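You operate a simulated robot arm through the tools that you are given. There is no shell and no other tool.

The job below is to be done with a simulated robot arm. You get a single attempt, and the scene is never put back.

Task
Tap both skid plugs home and tighten both skid bolts at program 3.
Fine: on the wooden skid; light blows with the mallet; one run each with the power driver, no red light; both tools back.

The check looks at the end state, three seconds after you hand in, the way a careful person would. Anything else that was tipped, shoved, dropped, spilled or broken makes it a failure.

Robot
A 7-joint arm with a two-finger parallel gripper, fixed in place. Base frame: the origin is at the foot of the arm, x ahead of it, y to its left, z up. Lengths are in mm, angles in degrees, forces in N, time in s.
Its first joint turns from -166.0 to 166.0 degrees. Payload 4.4 kg.
The TCP is the grasp point between the finger pads, 23 mm short of the fingertips. In the tool frame z runs along the fingers and y along their closing line. The gripper opens to 94 mm. The fingers are 38 mm wide and 10 mm thick; the gripper's body (54 by 96 mm) begins 39 mm behind the TCP.
Orientation is that of the tool frame in the base frame, as a unit quaternion [x, y, z, w]. With the fingers straight down and closing along the base's y, the tool's x points along the base's -x, its y along +y and its z along -z.

Tools
- The arm moves only by the tool drive_tool. Its argument "motion" is a list of rows, each an object of numbers (a shift or turn left out is 0, a gripper value left out holds the last): "tx", "ty", "tz": the shift along the base's x, y, z in mm; "ax", "ay", "az": the turn, a rotation vector about the base's x, y, z in degrees; "claw": the finger opening in mm, from 0 to 94. In form: [{"tx": .., "ty": .., "tz": .., "ax": .., "ay": .., "az": .., "claw": ..}, ...]. A call has 1 to 20 rows; each row is the pose to reach, as a shift and turn from the pose commanded when the call began. Rows are played at 5 a second. More than 50 mm and 8.6 degrees between two rows, or a gripper value outside its range, and nothing of the call is played. A pose out of reach is approached as far as the arm can. The call stops where the force on the tool passes 50 N (or 10 N more than at its start, if that is more) or the arm is blocked; 0.2 s more then pass. The fingers move at their own pace (about 72 mm/s each) and stop on an object; they squeeze with about 45 N. The grip force told is the motor's: it shows also when the fingers shut on nothing. Time passes only in rows, and 0.2 s behind the last, so rows that repeat a pose let the fingers close. It gives the time, the measured TCP pose, the force on the tool (base axes), the opening and the grip force at its end, in the units of the frame above (readings bear some noise), with the torque about the TCP (base axes, N m) and any sound that the robot's microphone picked up, and new pictures: "views" is both (left out), scene, wrist or none.
- Cameras (640 x 400 px; columns grow to the right, rows downward): "scene" is fixed at [399.7, 651.5, 1486.1]; the picture's right is [-0.65, -0.76, 0.00], its down [-0.50, 0.43, -0.76] and it looks along [0.57, -0.49, -0.65] (base axes); focal length 314 px, centre (320, 200). "wrist" rides on the gripper at [86, 16, -74] in the tool frame; the picture's right is [-0.18, 0.98, 0.00], its down [-0.58, -0.11, -0.81] and it looks along [-0.79, -0.15, 0.59] (tool axes); focal length 243 px, centre (320, 200). There is no depth. A picture from a camera that has moved, and an enlarged one, comes with that camera's place and axes in the base frame and with its lens.
- close_up(camera, box): a new picture of the part [left, top, right, bottom] of that camera's present view, enlarged. It takes no simulated time.
- close_job(): hands the job in; it is judged then, once.

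Nothing tells you positions but the pictures and the camera data. Unless the task says otherwise, let go and move clear before handing in.

The tools are called after "Call:" as a command line: name --argument value ..., lists and objects as JSON in quotes. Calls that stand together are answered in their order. drive_tool: Moves the arm, as the interface text tells. Its arguments: {"type":"object","properties":{"motion":{"type":"array","items":{"type":"object","properties":{"tx":{"type":"number"},"ty":{"type":"number"},"tz":{"type":"number"},"ax":{"type":"number"},"ay":{"type":"number"},"az":{"type":"number"},"claw":{"type":"number"}}}},"views":{"type":"string","enum":["both","scene","wrist","none"]}},"required":["motion"]} The other tools are called the same way: close_up (camera, box) takes an enlarged picture of a part of a camera's view; close_job () hands the job in.

At the start:

```text
t: 0.0
tool_pos: [673.8, 136.0, 1141.1]
tcp_rot: [0.001, 1.0, -0.001, 0.001]
force: [0.5, -0.3, -0.1]
ft_torque: [0.01, 0.01, 0.01]
width: 93.9
finger_force: 0.0
```

scene: 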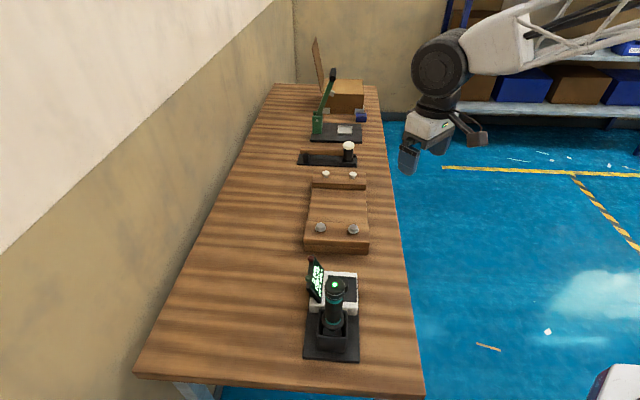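
wrist: 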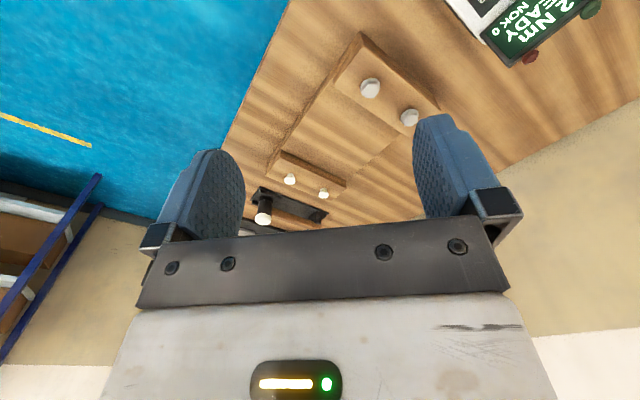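

I see a workbench with a power driver in its dock and a controller display in the foreground, a wooden skid with bolts and plugs in the middle, then a mallet in a tray and other items further back. First I'll look closer at each.

Call:
close_up --camera "scene" --box '[280, 240, 400, 370]'

Call:
close_up --camera "scene" --box '[280, 130, 400, 260]'

Call:
close_up --camera "scene" --box '[280, 30, 400, 160]'

Call:
close_up --camera "wrist" --box '[220, 0, 640, 240]'

```text
3.08 times, centred on (340, 305) of scene
camera zoom: at [399.7, 651.5, 1486.1], right [-0.65, -0.76, 0.0], down [-0.5, 0.43, -0.76], along [0.57, -0.49, -0.65], focal length 965 px, centre (258, -123)
```

zoom: 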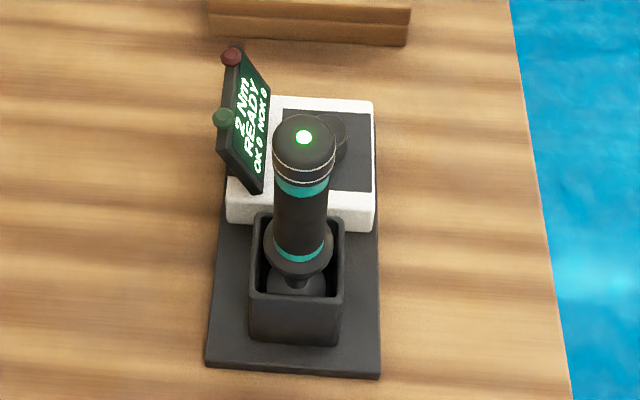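

```text
3.08 times, centred on (340, 195) of scene
camera zoom: at [399.7, 651.5, 1486.1], right [-0.65, -0.76, 0.0], down [-0.5, 0.43, -0.76], along [0.57, -0.49, -0.65], focal length 965 px, centre (258, 215)
```

zoom: 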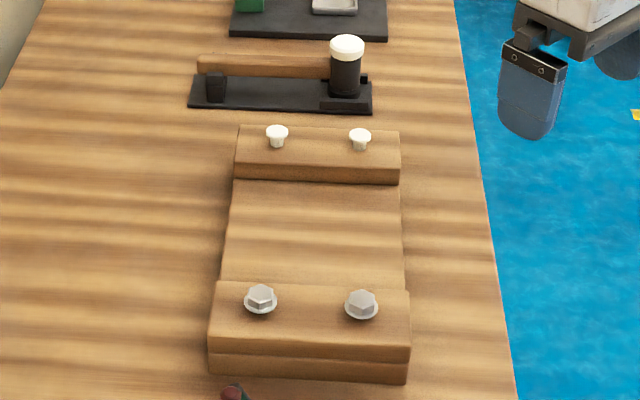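

```text
3.08 times, centred on (340, 95) of scene
camera zoom: at [399.7, 651.5, 1486.1], right [-0.65, -0.76, 0.0], down [-0.5, 0.43, -0.76], along [0.57, -0.49, -0.65], focal length 965 px, centre (258, 523)
```

zoom: 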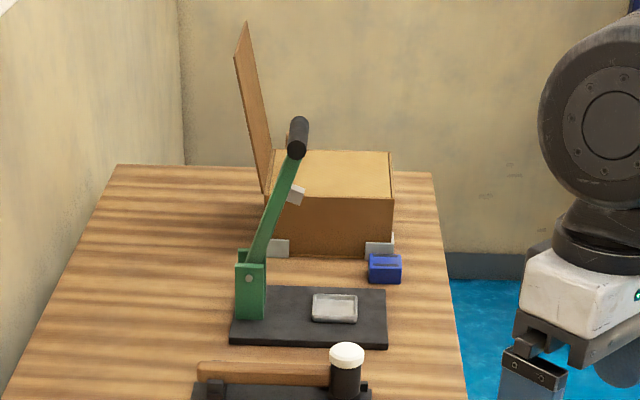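

```text
1.52 times, centred on (430, 120) of wrist
camera zoom: at [587.2, 152.2, 1216.2], right [0.18, 0.98, 0.0], down [0.58, -0.11, 0.81], along [0.79, -0.15, -0.59], focal length 370 px, centre (152, 322)
```

zoom: 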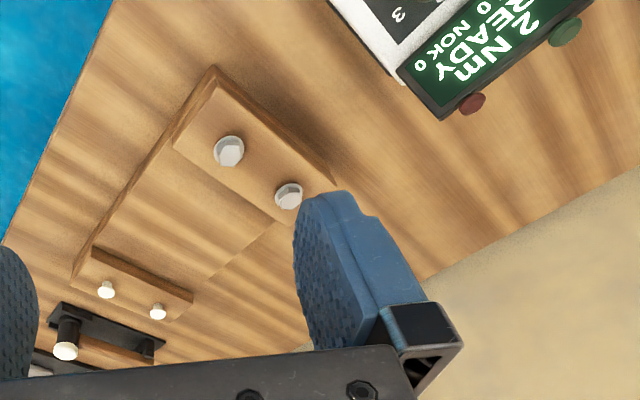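

The bench runs diagonally; bolts look to be about (858,255,861) and (794,191,862), plugs near (1038,76,863) and (975,11,862), the mallet further out, the driver near (640,405). I'll look at the controller's top face, then at the mallet and plugs more closely.

Call:
close_up --camera "wrist" --box '[430, 0, 640, 80]'

Call:
close_up --camera "scene" --box '[300, 250, 370, 320]'

Call:
close_up --camera "scene" --box '[290, 130, 370, 200]'

Call:
close_up --camera "wrist" --box '[230, 140, 420, 240]'

```text
3.05 times, centred on (535, 40) of wrist
camera zoom: at [587.2, 152.2, 1216.2], right [0.18, 0.98, 0.0], down [0.58, -0.11, 0.81], along [0.79, -0.15, -0.59], focal length 739 px, centre (-335, 688)
```

zoom: 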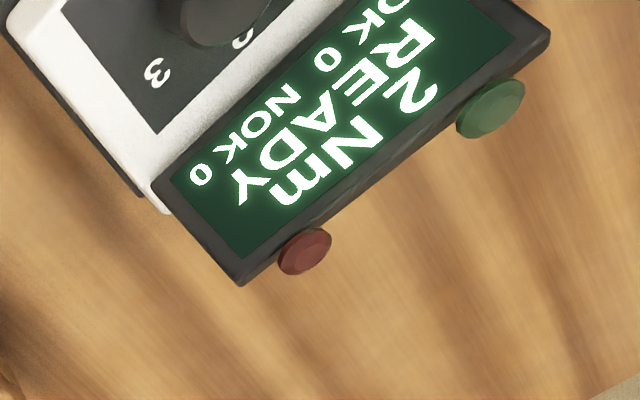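

```text
5.71 times, centred on (335, 285) of scene
camera zoom: at [399.7, 651.5, 1486.1], right [-0.65, -0.76, 0.0], down [-0.5, 0.43, -0.76], along [0.57, -0.49, -0.65], focal length 1792 px, centre (234, -286)
```

zoom: 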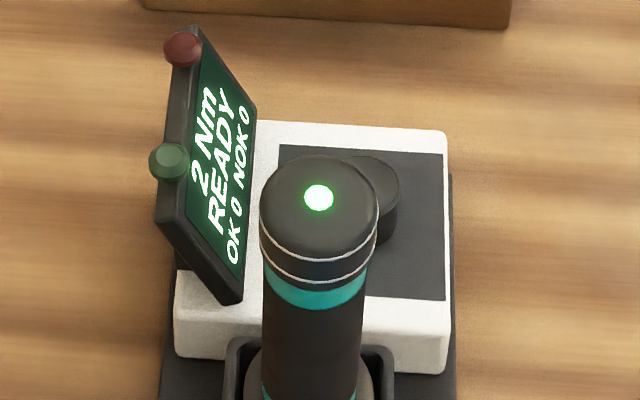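

```text
5.71 times, centred on (330, 165) of scene
camera zoom: at [399.7, 651.5, 1486.1], right [-0.65, -0.76, 0.0], down [-0.5, 0.43, -0.76], along [0.57, -0.49, -0.65], focal length 1792 px, centre (263, 400)
```

zoom: 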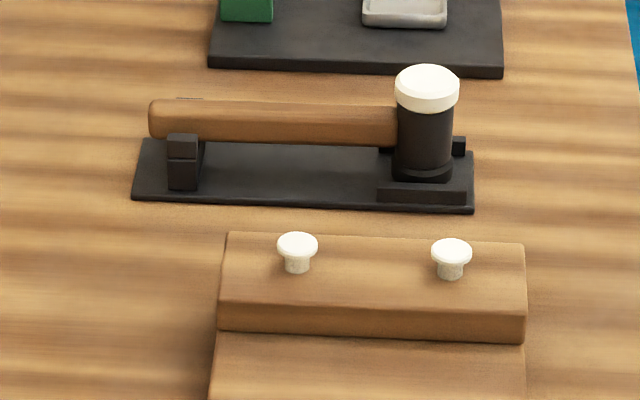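

```text
3.37 times, centred on (325, 190) of wrist
camera zoom: at [587.2, 152.2, 1216.2], right [0.18, 0.98, 0.0], down [0.58, -0.11, 0.81], along [0.79, -0.15, -0.59], focal length 817 px, centre (303, 234)
```

zoom: 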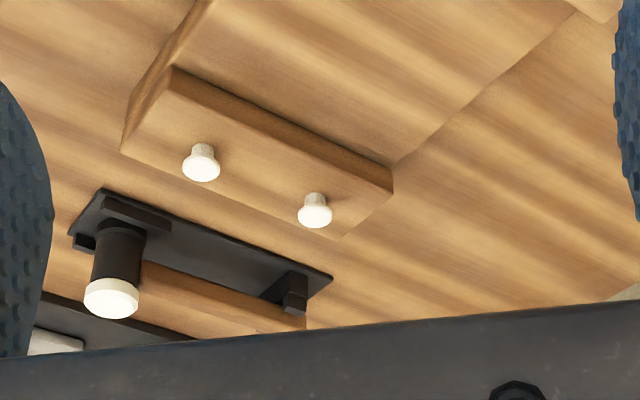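

The mallet lies in its stand with the handle toward the wall; the skid carries two plugs and two bolts; the controller has a dial and shows "2 Nm READY". I'll fly high toward the mallet side to learn the arm's reach and see it closer.

Call:
drive_tool --motion '[{"tx": 40, "ty": -30}, {"tx": 80, "ty": -60}, {"tx": 120, "ty": -90}, {"tx": 160, "ty": -120}, {"tx": 200, "ty": -150}, {"tx": 226, "ty": -186}, {"tx": 226, "ty": -186}]'

```text
t: 1.6
tool_pos: [899.5, -47.3, 1142.4]
tcp_rot: [0.0, 1.0, 0.0, 0.0]
force: [0.4, 0.3, -0.9]
ft_torque: [0.02, -0.04, 0.01]
width: 94.2
finger_force: 0.0
camera wrist: at [813.4, -30.5, 1216.9], right [0.18, 0.98, 0.0], down [0.58, -0.11, 0.81], along [0.79, -0.15, -0.59], focal length 243 px, centre (320, 200)
```

scene: 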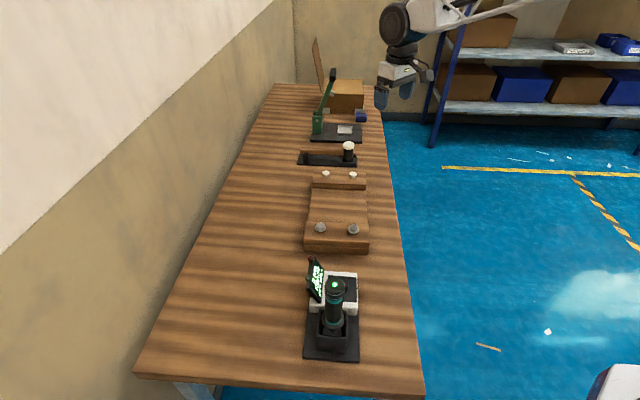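
wrist: 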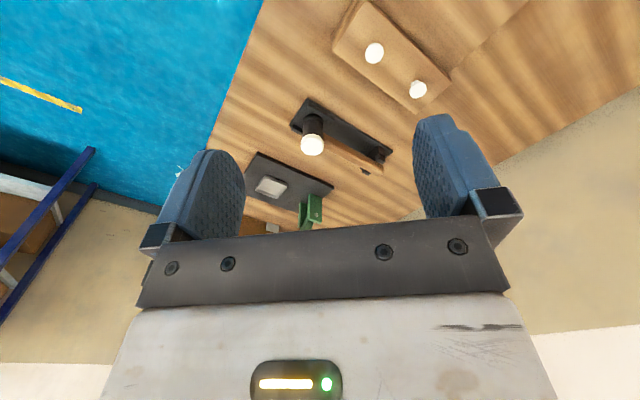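

Call:
close_up --camera "wrist" --box '[230, 60, 430, 210]'

Call:
drive_tool --motion '[{"tx": 40, "ty": 0}, {"tx": 80, "ty": 0}, {"tx": 120, "ty": 0}, {"tx": 160, "ty": 0}, {"tx": 180, "ty": 0}, {"tx": 180}]'

```text
2.67 times, centred on (330, 135) of wrist
camera zoom: at [813.4, -30.5, 1216.9], right [0.18, 0.98, 0.0], down [0.58, -0.11, 0.81], along [0.79, -0.15, -0.59], focal length 647 px, centre (293, 373)
```

zoom: 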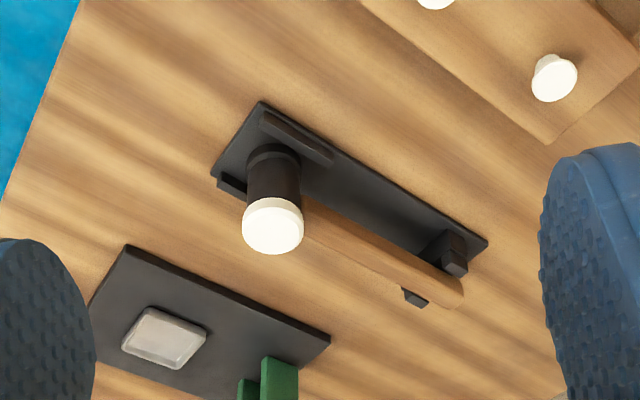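

```text
t: 3.0
tool_pos: [1081.5, -50.6, 1141.8]
tcp_rot: [0.0, 1.0, 0.0, 0.0]
force: [0.0, 0.7, 0.5]
ft_torque: [0.01, 0.01, -0.01]
width: 94.2
finger_force: 0.0
camera wrist: at [995.2, -33.3, 1216.8], right [0.18, 0.98, 0.0], down [0.58, -0.11, 0.81], along [0.79, -0.15, -0.59], focal length 243 px, centre (320, 200)
```

scene: 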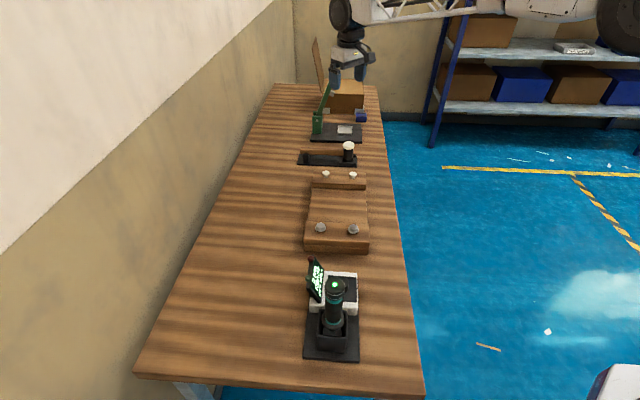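
wrist: 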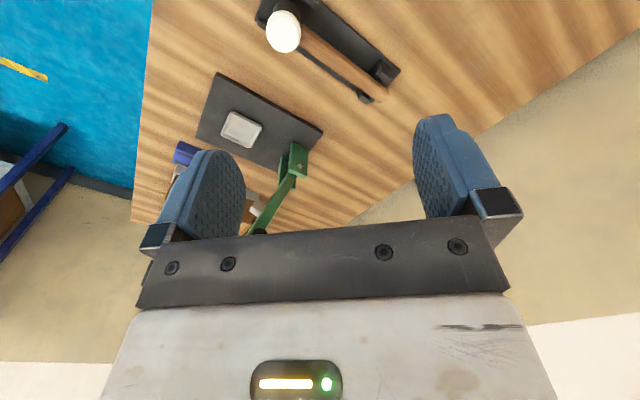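

Call:
close_up --camera "wrist" --box '[240, 0, 420, 110]'

Call:
drive_tool --motion '[{"tz": -40}, {"tz": -80}, {"tz": -100}, {"tz": -100}]'

```text
3.56 times, centred on (330, 55) of wrist
camera zoom: at [995.2, -33.3, 1216.8], right [0.18, 0.98, 0.0], down [0.58, -0.11, 0.81], along [0.79, -0.15, -0.59], focal length 863 px, centre (284, 716)
```

zoom: 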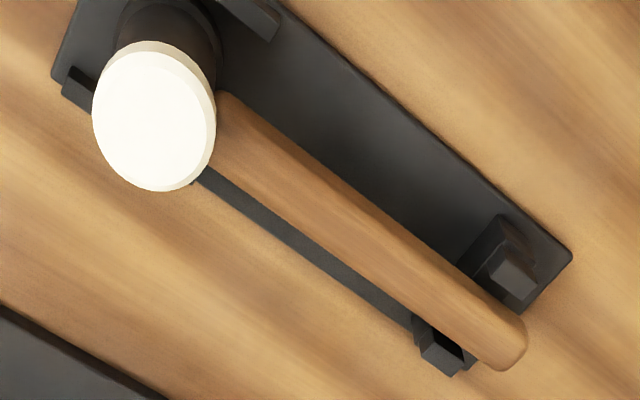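

```text
t: 4.0
tool_pos: [1077.8, -51.0, 1042.4]
tcp_rot: [0.001, 1.0, 0.0, 0.0]
force: [-0.3, 0.7, -0.9]
ft_torque: [0.02, 0.0, 0.01]
width: 94.2
finger_force: 0.1
camera wrist: at [992.2, -34.4, 1116.9], right [0.18, 0.98, 0.0], down [0.58, -0.11, 0.81], along [0.79, -0.15, -0.59], focal length 243 px, centre (320, 200)
```

scene: 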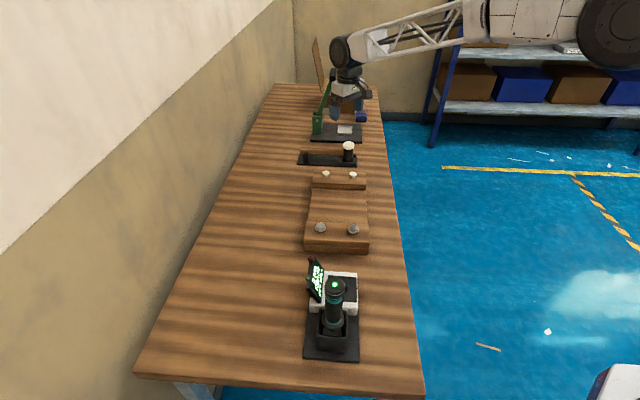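
wrist: 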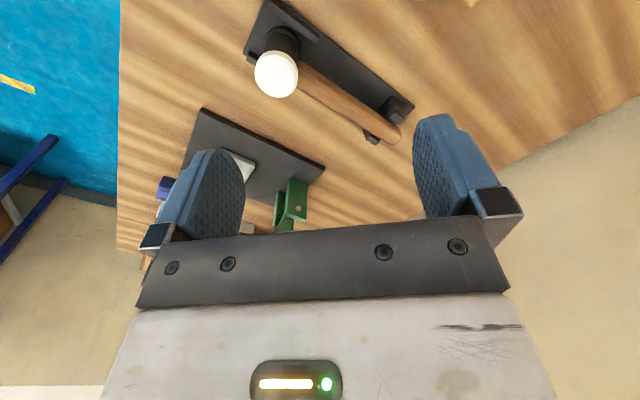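

The mallet head is near (1103,-98), handle running toward the wall at 45°, and reach is sufficient here. I'll take a closer picture from this lower pose to fix the handle's height.

Call:
close_up --camera "wrist" --box '[230, 0, 430, 150]'

Call:
close_up --camera "wrist" --box '[240, 0, 340, 60]'

```text
2.67 times, centred on (330, 75) of wrist
camera zoom: at [992.2, -34.4, 1116.9], right [0.18, 0.98, 0.0], down [0.58, -0.11, 0.81], along [0.79, -0.15, -0.59], focal length 647 px, centre (293, 533)
```

zoom: 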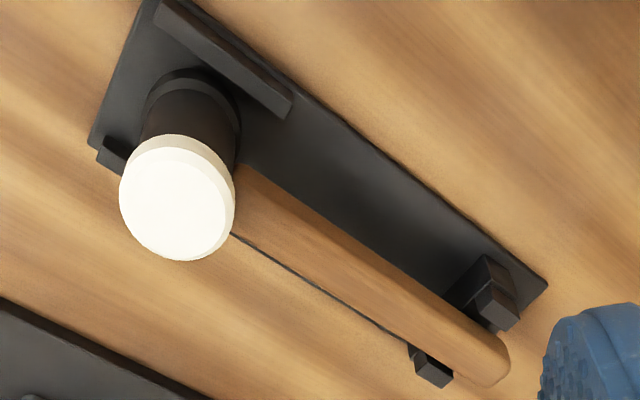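

```text
6.40 times, centred on (290, 30) of wrist
camera zoom: at [992.2, -34.4, 1116.9], right [0.18, 0.98, 0.0], down [0.58, -0.11, 0.81], along [0.79, -0.15, -0.59], focal length 1553 px, centre (512, 1288)
```

zoom: 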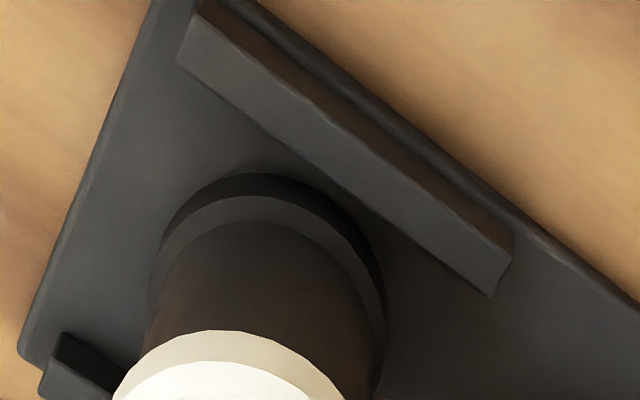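

Table top appears to be at z≈800 and the handle axis near z≈841. I'll probe how far out the arm can reach at lower height here (clear of everything down to z≈920).

Call:
drive_tool --motion '[{"tz": -30}, {"tz": -60}, {"tz": -90}, {"tz": -110}, {"tz": -110}]'

```text
t: 5.2
tool_pos: [1079.1, -50.8, 931.1]
tcp_rot: [0.001, 1.0, 0.0, 0.0]
force: [-0.3, -0.5, 0.6]
ft_torque: [0.01, 0.0, -0.02]
width: 94.2
finger_force: 0.1
camera wrist: at [992.4, -34.7, 1005.7], right [0.18, 0.98, 0.0], down [0.58, -0.11, 0.81], along [0.79, -0.15, -0.59], focal length 243 px, centre (320, 200)
```

scene: 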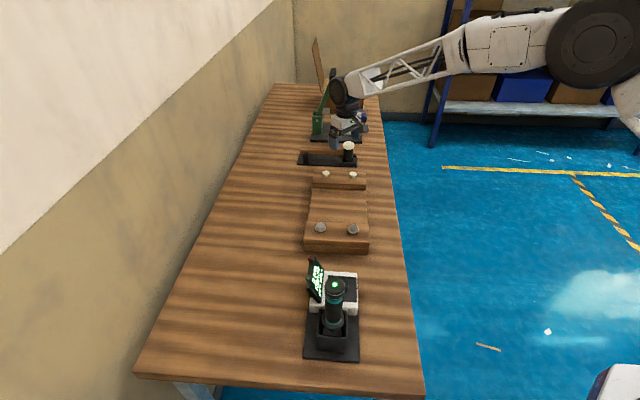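
wrist: 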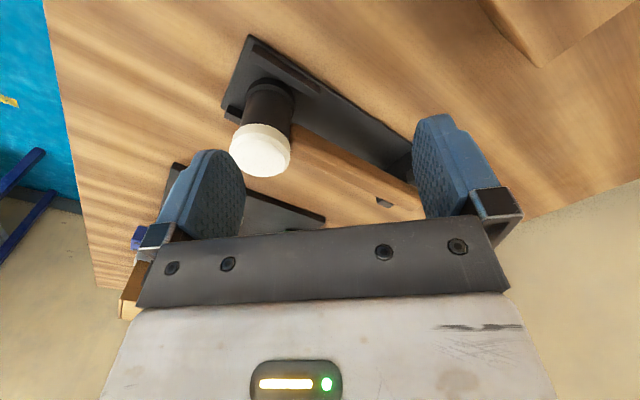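

Call:
close_up --camera "scene" --box '[290, 60, 390, 170]'

Call:
close_up --camera "wrist" --box '[210, 20, 440, 240]'

```text
3.64 times, centred on (340, 115) of scene
camera zoom: at [399.7, 651.5, 1486.1], right [-0.65, -0.76, 0.0], down [-0.5, 0.43, -0.76], along [0.57, -0.49, -0.65], focal length 1140 px, centre (247, 509)
```

zoom: 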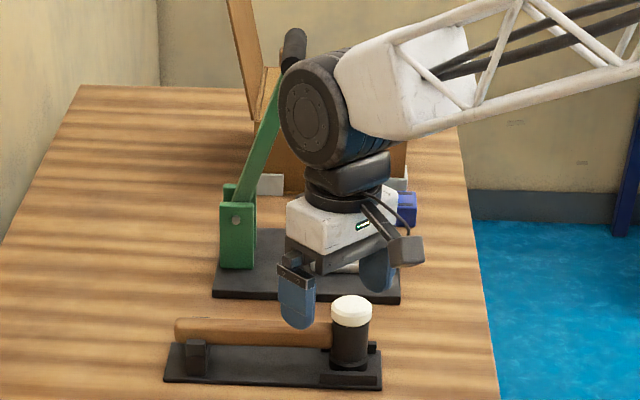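

```text
1.82 times, centred on (325, 130) of wrist
camera zoom: at [992.4, -34.7, 1005.7], right [0.18, 0.98, 0.0], down [0.58, -0.11, 0.81], along [0.79, -0.15, -0.59], focal length 441 px, centre (311, 327)
```

zoom: 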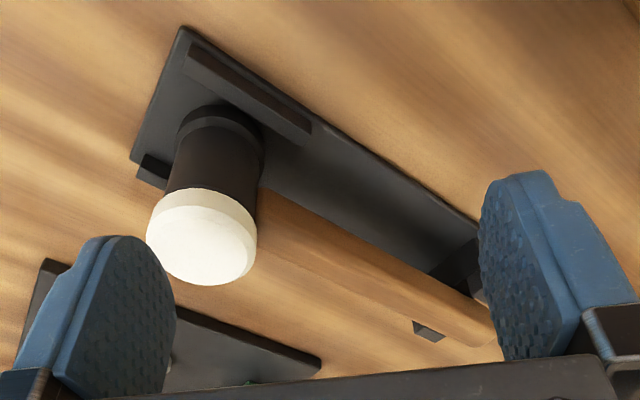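

The gripper clears things well here, and the wrist camera is a real block on a bracket. I'll raise and turn the hand -135° so the closing line is square to the handle with the camera on the handle-end side, away from the mallet head.

Call:
drive_tool --motion '[{"tz": 30, "az": -8}, {"tz": 60, "az": -16}, {"tz": 90, "az": -24}, {"tz": 110, "az": -32}, {"tz": 110, "az": -40}, {"tz": 110, "az": -48}, {"tz": 110, "az": -56}, {"tz": 110, "az": -64}, {"tz": 110, "az": -72}, {"tz": 110, "az": -80}, {"tz": 110, "az": -88}, {"tz": 110, "az": -96}, {"tz": 110, "az": -104}, {"tz": 110, "az": -112}, {"tz": 110, "az": -120}, {"tz": 110, "az": -128}, {"tz": 110, "az": -135}, {"tz": 110, "az": -135}]'

```text
t: 9.0
tool_pos: [1079.0, -50.2, 1041.3]
tcp_rot: [0.925, 0.381, 0.0, 0.0]
force: [-1.0, -1.0, -0.4]
ft_torque: [0.0, 0.02, -0.01]
width: 93.9
finger_force: 0.0
camera wrist: at [1152.4, -1.0, 1115.9], right [0.56, -0.83, 0.0], down [-0.49, -0.33, 0.81], along [-0.67, -0.45, -0.59], focal length 243 px, centre (320, 200)
```

scene: 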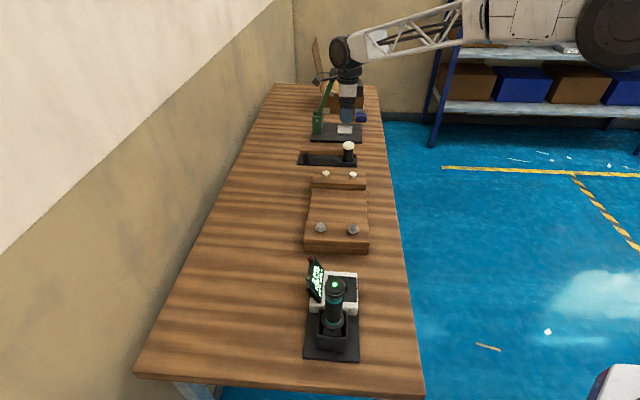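
wrist: 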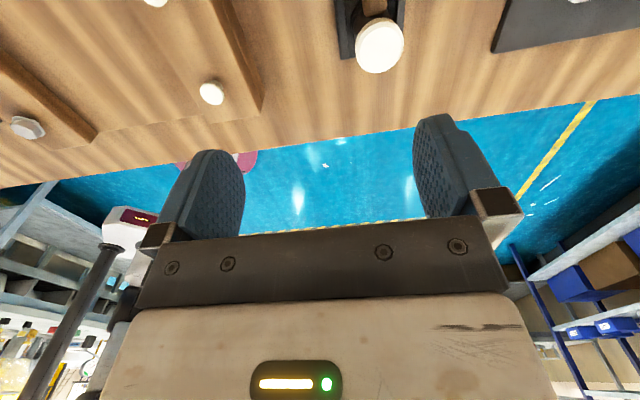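

The hand is now square to the handle. I'll move above the grip point on the handle, staying well above it, and look.

Call:
drive_tool --motion '[{"tx": 40, "ty": 7}, {"tx": 88, "ty": 14.5}, {"tx": 88, "ty": 14.5, "tz": -30}, {"tx": 88, "ty": 14.5, "tz": -60}, {"tx": 88, "ty": 14.5, "tz": -90}, {"tx": 88, "ty": 14.5, "tz": -90}]'

```text
t: 10.4
tool_pos: [1169.9, -34.6, 951.7]
tcp_rot: [0.924, 0.383, -0.001, 0.0]
force: [0.1, 0.4, 1.0]
ft_torque: [0.01, 0.02, -0.01]
width: 94.0
finger_force: 0.1
camera wrist: at [1242.7, 14.5, 1026.2], right [0.56, -0.83, 0.0], down [-0.49, -0.33, 0.81], along [-0.67, -0.46, -0.59], focal length 243 px, centre (320, 200)
```

scene: 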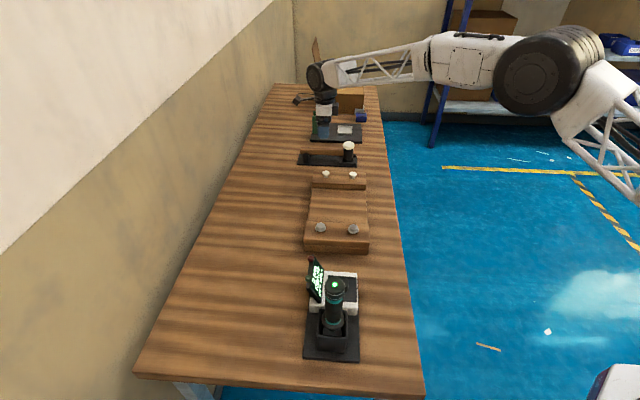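
wrist: 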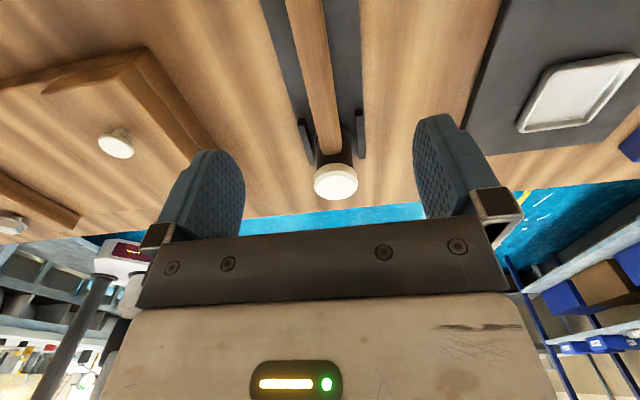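

Call:
close_up --camera "wrist" --box '[240, 0, 400, 100]'

Call:
close_up --camera "wrist" --box '[270, 90, 400, 210]'

Call:
close_up --camera "wrist" --box '[60, 80, 220, 200]'

```text
4.00 times, centred on (320, 50) of wrist
camera zoom: at [1242.7, 14.5, 1026.2], right [0.56, -0.83, 0.0], down [-0.49, -0.33, 0.81], along [-0.67, -0.46, -0.59], focal length 970 px, centre (320, 800)
```

zoom: 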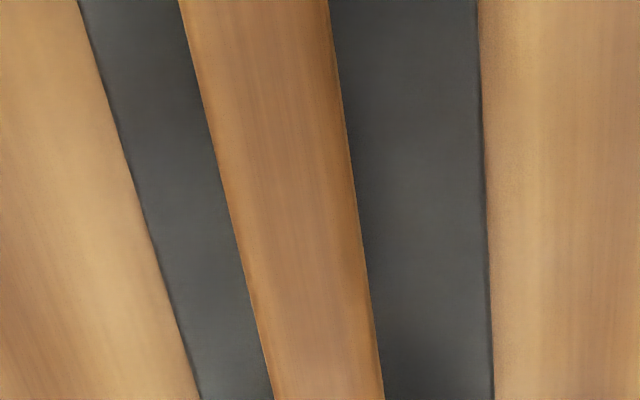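

```text
3.33 times, centred on (335, 150) of wrist
camera zoom: at [1242.7, 14.5, 1026.2], right [0.56, -0.83, 0.0], down [-0.49, -0.33, 0.81], along [-0.67, -0.46, -0.59], focal length 809 px, centre (270, 367)
```

zoom: 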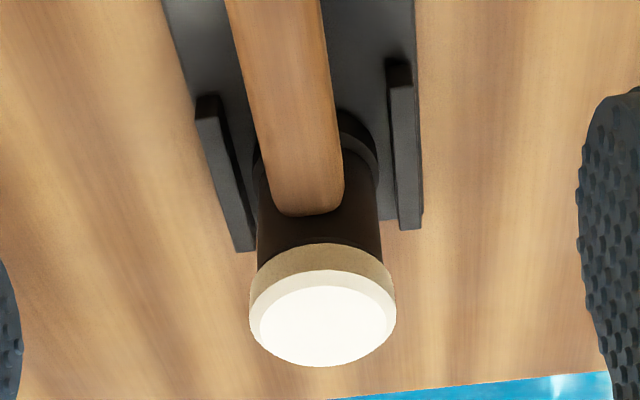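

```text
3.33 times, centred on (140, 140) of wrist
camera zoom: at [1242.7, 14.5, 1026.2], right [0.56, -0.83, 0.0], down [-0.49, -0.33, 0.81], along [-0.67, -0.46, -0.59], focal length 809 px, centre (920, 400)
```

zoom: 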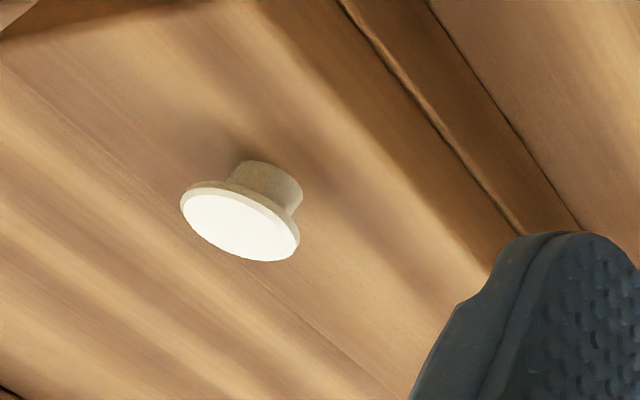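

The handle runs right between the fingers (about 1–2 mm off centre, 21 mm wide, axis z≈842). I'll narrow the fingers a bit, correct the offset and descend straddling the handle.

Call:
drive_tool --motion '[{"tx": -1, "ty": 1, "tz": -10, "claw": 64}, {"tx": -1, "ty": 1, "tz": -30, "claw": 64}, {"tx": -1, "ty": 1, "tz": -50, "claw": 64}, {"tx": -1, "ty": 1, "tz": -65, "claw": 64}, {"tx": -1, "ty": 1, "tz": -80, "claw": 64}, {"tx": -1, "ty": 1, "tz": -80, "claw": 64}]'

```text
t: 11.8
tool_pos: [1165.5, -31.2, 870.4]
tcp_rot: [0.924, 0.382, -0.001, 0.0]
force: [0.9, -0.6, -0.2]
ft_torque: [0.0, 0.0, -0.02]
width: 63.8
finger_force: 0.1
camera wrist: at [1238.7, 17.2, 945.7], right [0.56, -0.83, 0.0], down [-0.49, -0.33, 0.81], along [-0.67, -0.46, -0.59], focal length 243 px, centre (320, 200)
```

scene: 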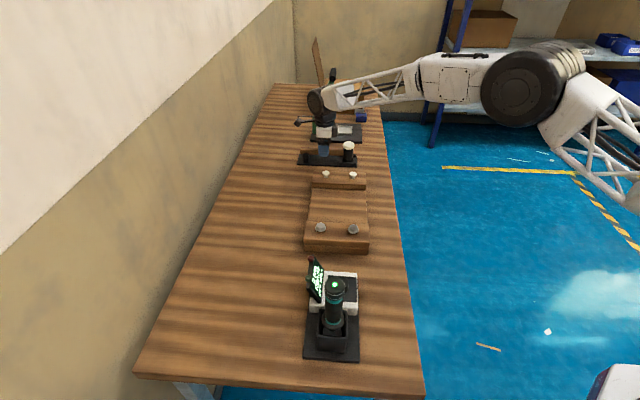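
wrist: 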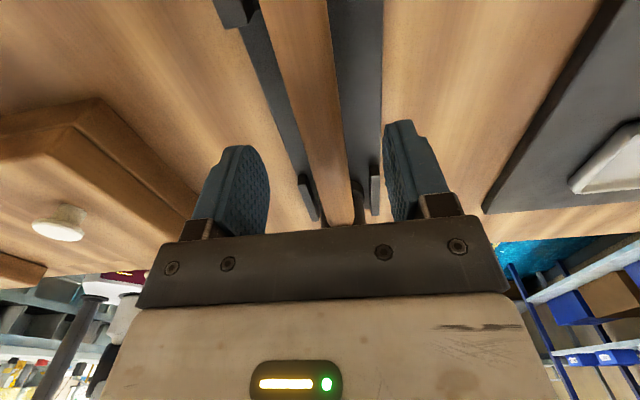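

Call:
drive_tool --motion '[{"tz": -10}, {"tz": -20}, {"tz": -28}, {"tz": -28}]'

Call:
close_up --camera "wrist" --box '[200, 80, 460, 240]'

Call:
close_up --camera "scene" --box '[290, 90, 390, 180]'

```text
t: 12.8
tool_pos: [1165.4, -34.3, 843.5]
tcp_rot: [0.924, 0.383, 0.0, 0.0]
force: [-0.8, 0.1, -1.0]
ft_torque: [-0.03, 0.01, 0.04]
width: 64.0
finger_force: 0.0
camera wrist: at [1238.4, 15.4, 917.3], right [0.56, -0.83, 0.0], down [-0.49, -0.33, 0.81], along [-0.67, -0.46, -0.59], focal length 243 px, centre (320, 200)
```

scene: 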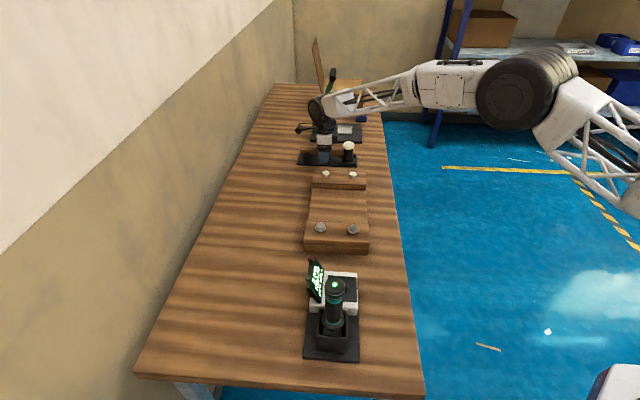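
wrist: 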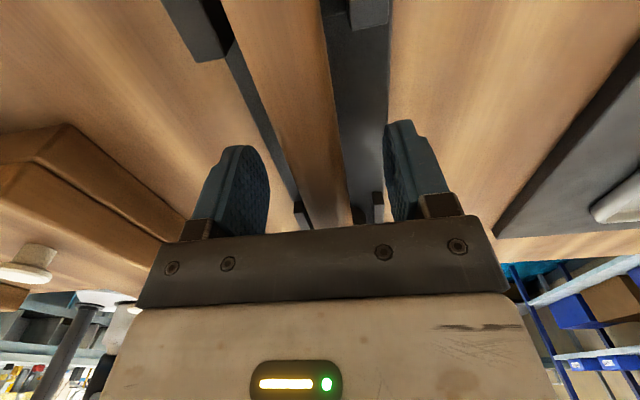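

```text
2.46 times, centred on (330, 160) of wrist
camera zoom: at [1238.4, 15.4, 917.3], right [0.56, -0.83, 0.0], down [-0.49, -0.33, 0.81], along [-0.67, -0.46, -0.59], focal length 597 px, centre (295, 298)
```

zoom: 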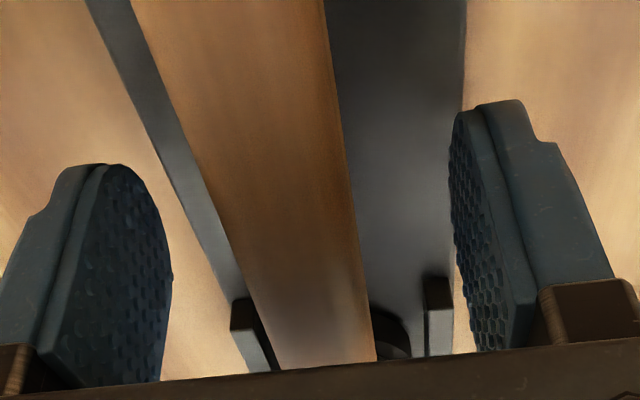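

```text
4.44 times, centred on (340, 135) of scene
camera zoom: at [399.7, 651.5, 1486.1], right [-0.65, -0.76, 0.0], down [-0.5, 0.43, -0.76], along [0.57, -0.49, -0.65], focal length 1394 px, centre (231, 489)
```

zoom: 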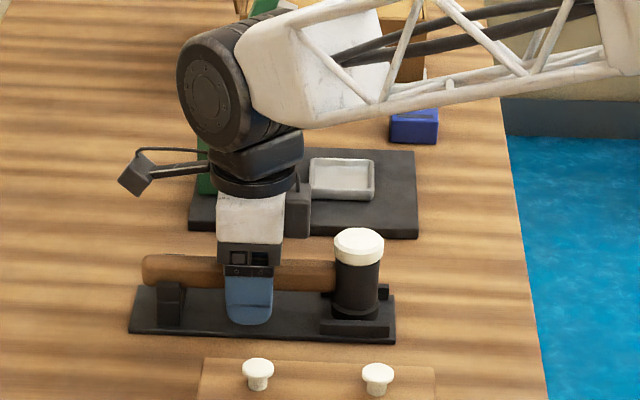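

The fingers straddle the handle with good clearance. I'll trim the 2 mm offset and close the grip.

Call:
drive_tool --motion '[{"tx": -1.2, "ty": 1.2, "claw": 40}, {"tx": -1.2, "ty": 1.2, "claw": 26}, {"tx": -1.2, "ty": 1.2, "claw": 0}, {"tx": -1.2, "ty": 1.2, "claw": 0}, {"tx": -1.2, "ty": 1.2, "claw": 0}]'

Call:
close_up --camera "wrist" --box '[200, 80, 460, 240]'

Call:
close_up --camera "scene" --box '[290, 90, 390, 180]'

```text
t: 14.0
tool_pos: [1165.5, -32.2, 842.8]
tcp_rot: [0.924, 0.382, 0.0, 0.0]
force: [1.3, -4.4, 3.3]
ft_torque: [-0.15, 0.06, 0.11]
width: 21.0
finger_force: 45.3
camera wrist: at [1237.7, 16.6, 917.6], right [0.56, -0.83, 0.0], down [-0.49, -0.33, 0.81], along [-0.67, -0.46, -0.59], focal length 243 px, centre (320, 200)
```

scene: 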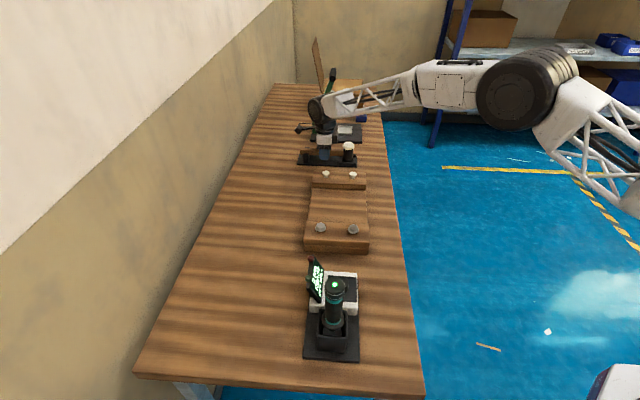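
wrist: 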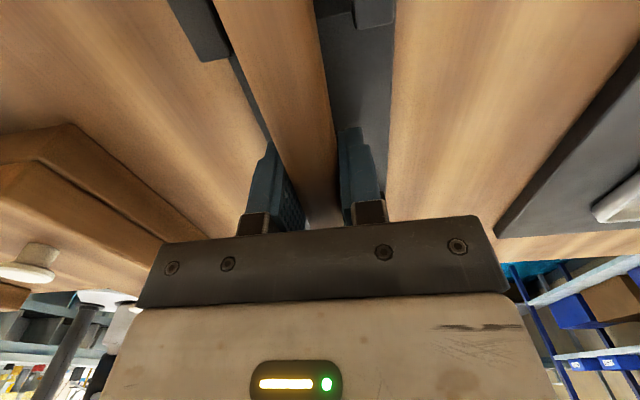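

```text
2.46 times, centred on (330, 160) of wrist
camera zoom: at [1237.7, 16.6, 917.6], right [0.56, -0.83, 0.0], down [-0.49, -0.33, 0.81], along [-0.67, -0.46, -0.59], focal length 597 px, centre (295, 298)
```

zoom: 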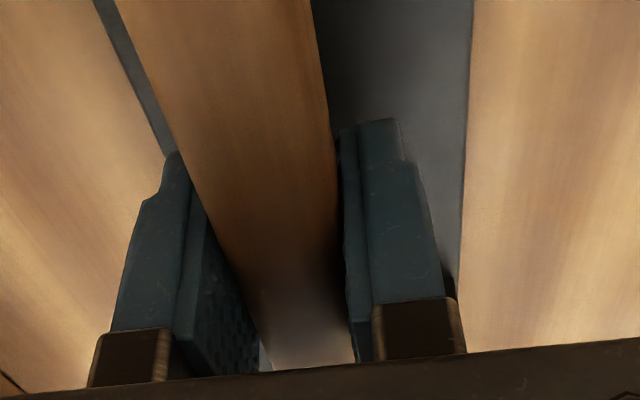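

```text
4.44 times, centred on (340, 135) of scene
camera zoom: at [399.7, 651.5, 1486.1], right [-0.65, -0.76, 0.0], down [-0.5, 0.43, -0.76], along [0.57, -0.49, -0.65], focal length 1394 px, centre (231, 489)
```

zoom: 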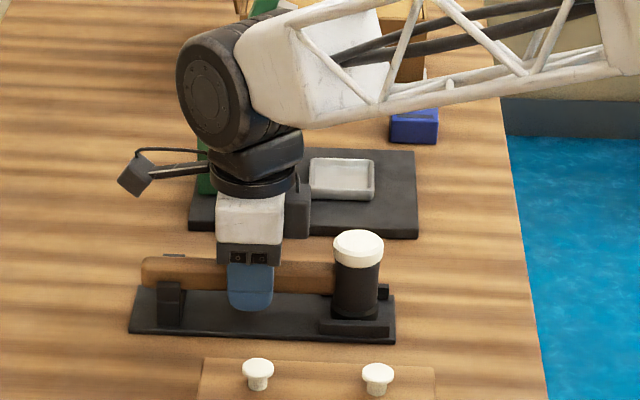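

Grip is firm on the handle (21 mm, 45 N). I'll lift the mallet straight up out of its stand and check for droop.

Call:
drive_tool --motion '[{"tz": 5, "claw": 0}, {"tz": 15}, {"tz": 30}, {"tz": 50}, {"tz": 75}, {"tz": 100}, {"tz": 110}, {"tz": 110}]'

Call:
close_up --camera "scene" --box '[290, 90, 390, 180]'

Call:
close_up --camera "wrist" --box '[200, 0, 460, 240]'

```text
t: 15.8
tool_pos: [1166.1, -32.6, 954.3]
tcp_rot: [0.924, 0.382, 0.0, -0.001]
force: [-0.1, 0.0, -5.0]
ft_torque: [0.2, -0.21, -0.01]
width: 20.7
finger_force: 45.3
camera wrist: at [1238.8, 16.7, 1028.7], right [0.56, -0.83, 0.0], down [-0.49, -0.33, 0.81], along [-0.67, -0.46, -0.59], focal length 243 px, centre (320, 200)
```

scene: 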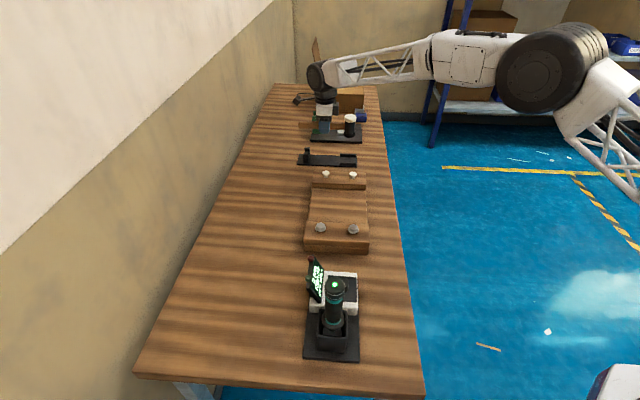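
wrist: 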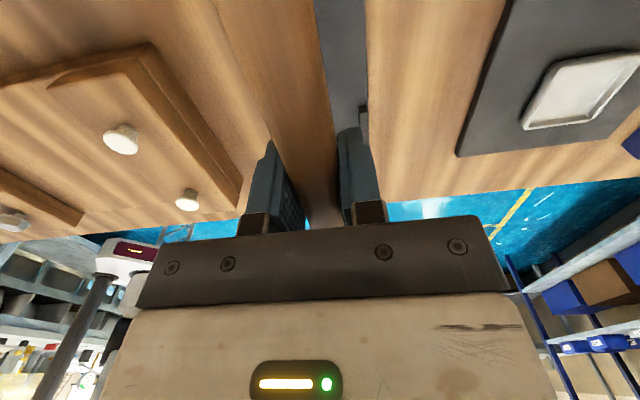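

```text
4.44 times, centred on (340, 135) of scene
camera zoom: at [399.7, 651.5, 1486.1], right [-0.65, -0.76, 0.0], down [-0.5, 0.43, -0.76], along [0.57, -0.49, -0.65], focal length 1394 px, centre (231, 489)
```

zoom: 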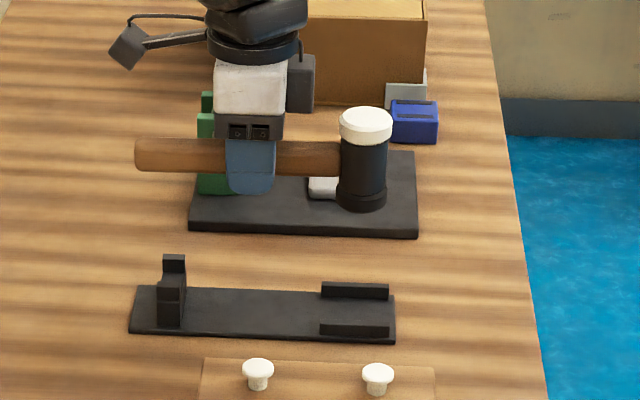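

```text
1.67 times, centred on (330, 120) of wrist
camera zoom: at [1238.8, 16.7, 1028.7], right [0.56, -0.83, 0.0], down [-0.49, -0.33, 0.81], along [-0.67, -0.46, -0.59], focal length 404 px, centre (303, 333)
```

zoom: 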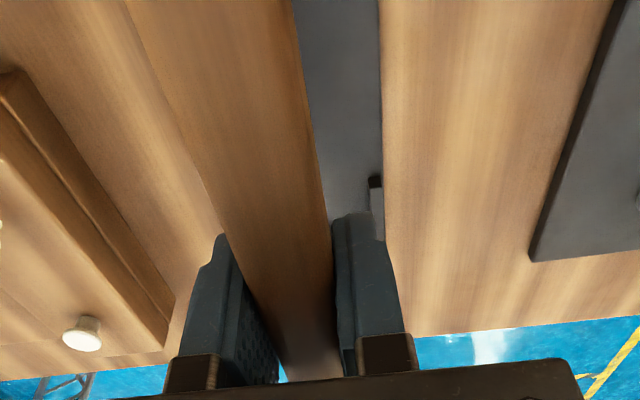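

The mallet is held level without droop. I'll carry it at a safe height toward the plugs and take close pictures to pin down the plug positions.

Call:
drive_tool --motion '[{"tz": 20}, {"tx": -10, "ty": 35, "tz": 40}, {"tx": -25, "ty": 75, "tz": 47}, {"tx": -40, "ty": 115, "tz": 47}, {"tx": -50, "ty": 145, "tz": 47}, {"tx": -50, "ty": 145, "tz": 47}]'

Call:
close_up --camera "scene" --box '[290, 90, 390, 180]'

Call:
close_up --camera "wrist" --box '[60, 0, 320, 240]'

```text
t: 17.2
tool_pos: [1115.9, 113.8, 1000.9]
tcp_rot: [0.924, 0.382, 0.0, 0.0]
force: [0.1, 0.1, -4.7]
ft_torque: [0.2, -0.2, 0.02]
width: 20.9
finger_force: 45.2
camera wrist: at [1188.7, 164.2, 1074.8], right [0.57, -0.82, 0.0], down [-0.49, -0.33, 0.81], along [-0.67, -0.46, -0.59], focal length 243 px, centre (320, 200)
```

scene: 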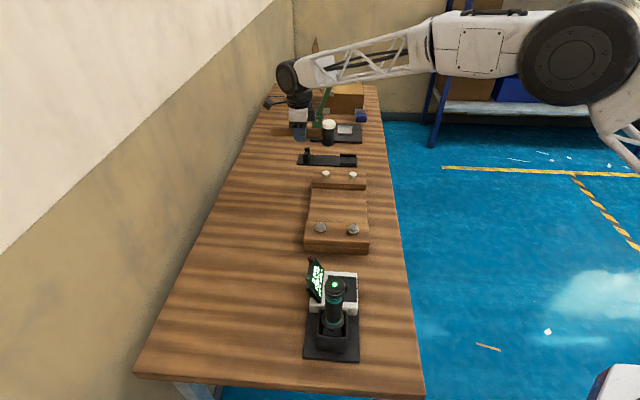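
wrist: 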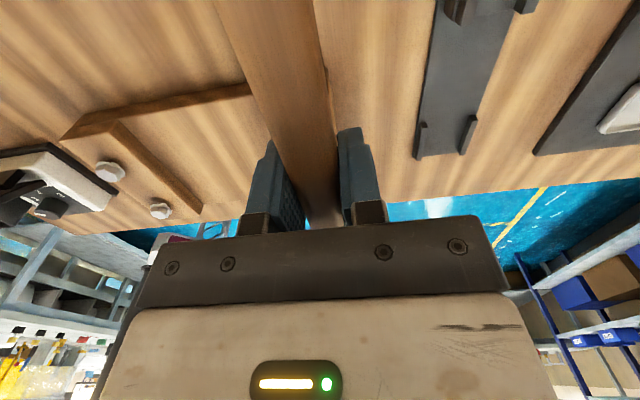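

```text
4.44 times, centred on (340, 135) of scene
camera zoom: at [399.7, 651.5, 1486.1], right [-0.65, -0.76, 0.0], down [-0.5, 0.43, -0.76], along [0.57, -0.49, -0.65], focal length 1394 px, centre (231, 489)
```

zoom: 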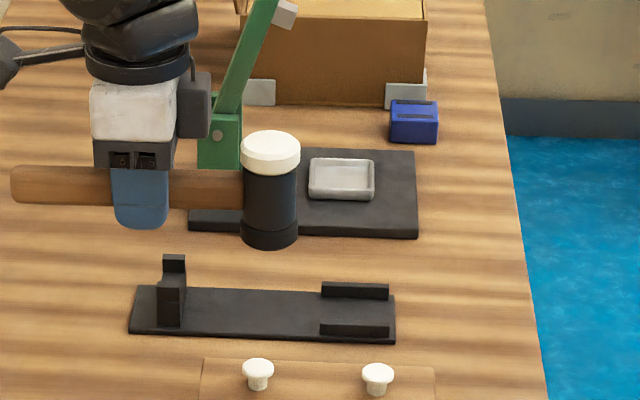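

```text
1.67 times, centred on (190, 120) of wrist
camera zoom: at [1188.7, 164.2, 1074.8], right [0.57, -0.82, 0.0], down [-0.49, -0.33, 0.81], along [-0.67, -0.46, -0.59], focal length 404 px, centre (537, 333)
```

zoom: 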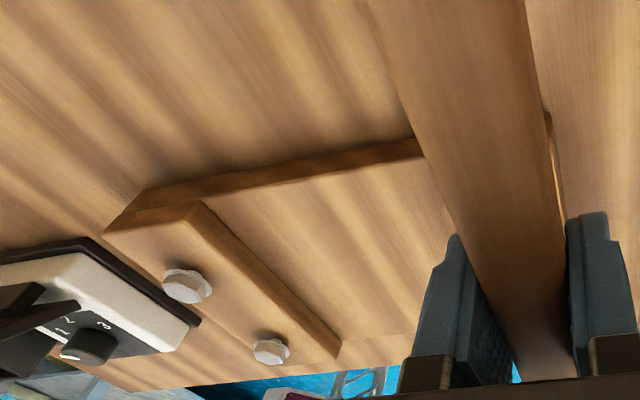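

Plugs come out near (1034,76) and (970,12), tops about z≈867. I'll bring the mallet head above the wall-side plug, still ~40 mm over it, and verify alignment in the scene view.

Call:
drive_tool --motion '[{"tx": -9, "ty": 14}, {"tx": -18, "ty": 28}, {"tx": -18, "ty": 28, "tz": -25}, {"tx": -18, "ty": 28, "tz": -50}, {"tx": -18, "ty": 28, "tz": -60}, {"tx": -18, "ty": 28, "tz": -60}]'

Call:
close_up --camera "scene" --box '[280, 110, 380, 200]'

Call:
close_up --camera "wrist" --box '[200, 40, 440, 240]'

```text
t: 18.6
tool_pos: [1095.9, 142.4, 941.2]
tcp_rot: [0.924, 0.382, 0.0, 0.0]
force: [1.0, 0.3, -5.1]
ft_torque: [0.22, -0.22, -0.03]
width: 20.9
finger_force: 44.9
camera wrist: at [1168.9, 191.2, 1014.7], right [0.56, -0.83, 0.0], down [-0.49, -0.33, 0.81], along [-0.67, -0.46, -0.59], focal length 243 px, centre (320, 200)
```

scene: 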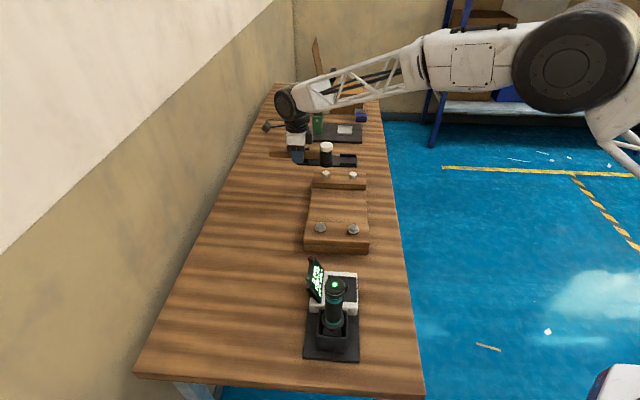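
wrist: 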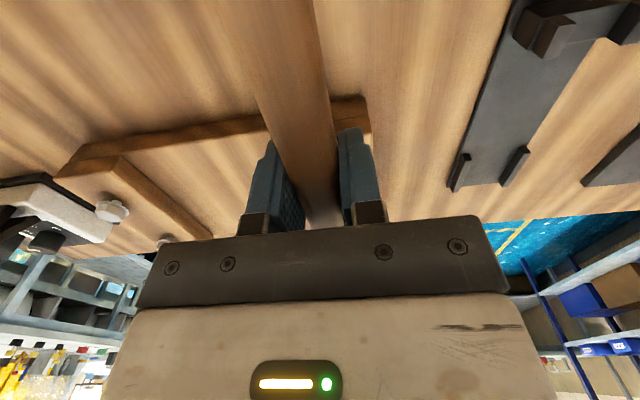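

```text
4.44 times, centred on (330, 155) of scene
camera zoom: at [399.7, 651.5, 1486.1], right [-0.65, -0.76, 0.0], down [-0.5, 0.43, -0.76], along [0.57, -0.49, -0.65], focal length 1394 px, centre (276, 400)
```

zoom: 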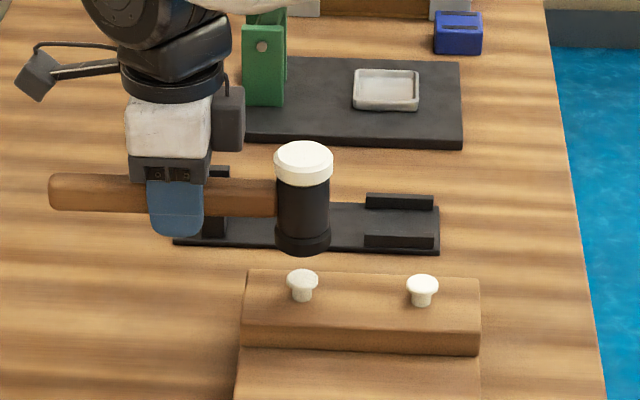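

```text
2.00 times, centred on (320, 140) of wrist
camera zoom: at [1168.9, 191.2, 1014.7], right [0.56, -0.83, 0.0], down [-0.49, -0.33, 0.81], along [-0.67, -0.46, -0.59], focal length 485 px, centre (320, 320)
```

zoom: 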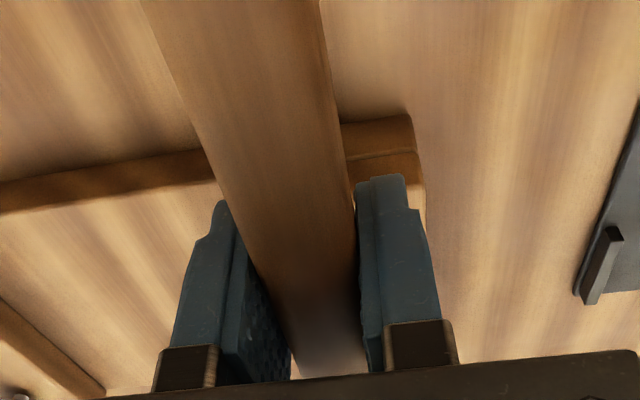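

Alignment over the first plug looks good in the scene view. I'll lower slowly toward contact, watching the force.

Call:
drive_tool --motion '[{"tz": -10}, {"tz": -20}, {"tz": -27}, {"tz": -30}, {"tz": -30}]' --views "scene"

Call:
close_up --camera "scene" --box '[300, 140, 360, 190]'

```text
t: 19.8
tool_pos: [1097.4, 141.5, 910.8]
tcp_rot: [0.924, 0.382, 0.0, 0.0]
force: [0.4, -0.3, -4.5]
ft_torque: [0.19, -0.21, -0.02]
width: 20.9
finger_force: 44.8
```

scene: 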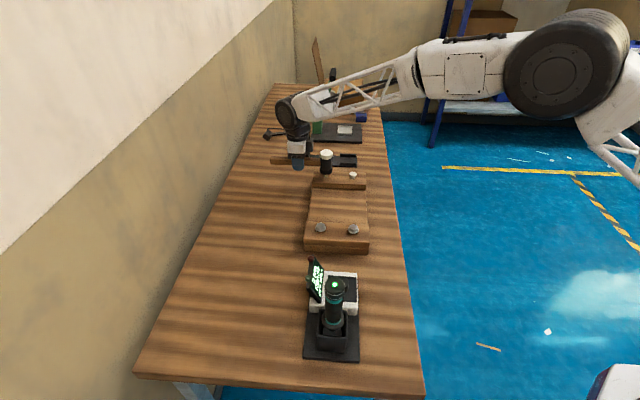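

```text
8.00 times, centred on (330, 165) of scene
camera zoom: at [399.7, 651.5, 1486.1], right [-0.65, -0.76, 0.0], down [-0.5, 0.43, -0.76], along [0.57, -0.49, -0.65], focal length 2509 px, centre (240, 480)
```

zoom: 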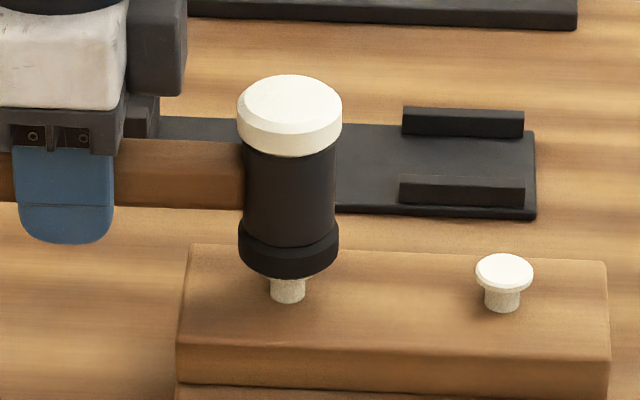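

Call:
drive_tool --motion '[{"tz": -1}, {"tz": -2}, {"tz": -3}, {"tz": -4}, {"tz": -5}, {"tz": -6}]' --views "none"

```text
t: 21.2
tool_pos: [1098.8, 141.9, 909.3]
tcp_rot: [0.923, 0.384, 0.002, 0.0]
force: [4.7, 18.8, 26.1]
ft_torque: [-0.82, 1.4, -0.83]
width: 21.1
finger_force: 44.4
```

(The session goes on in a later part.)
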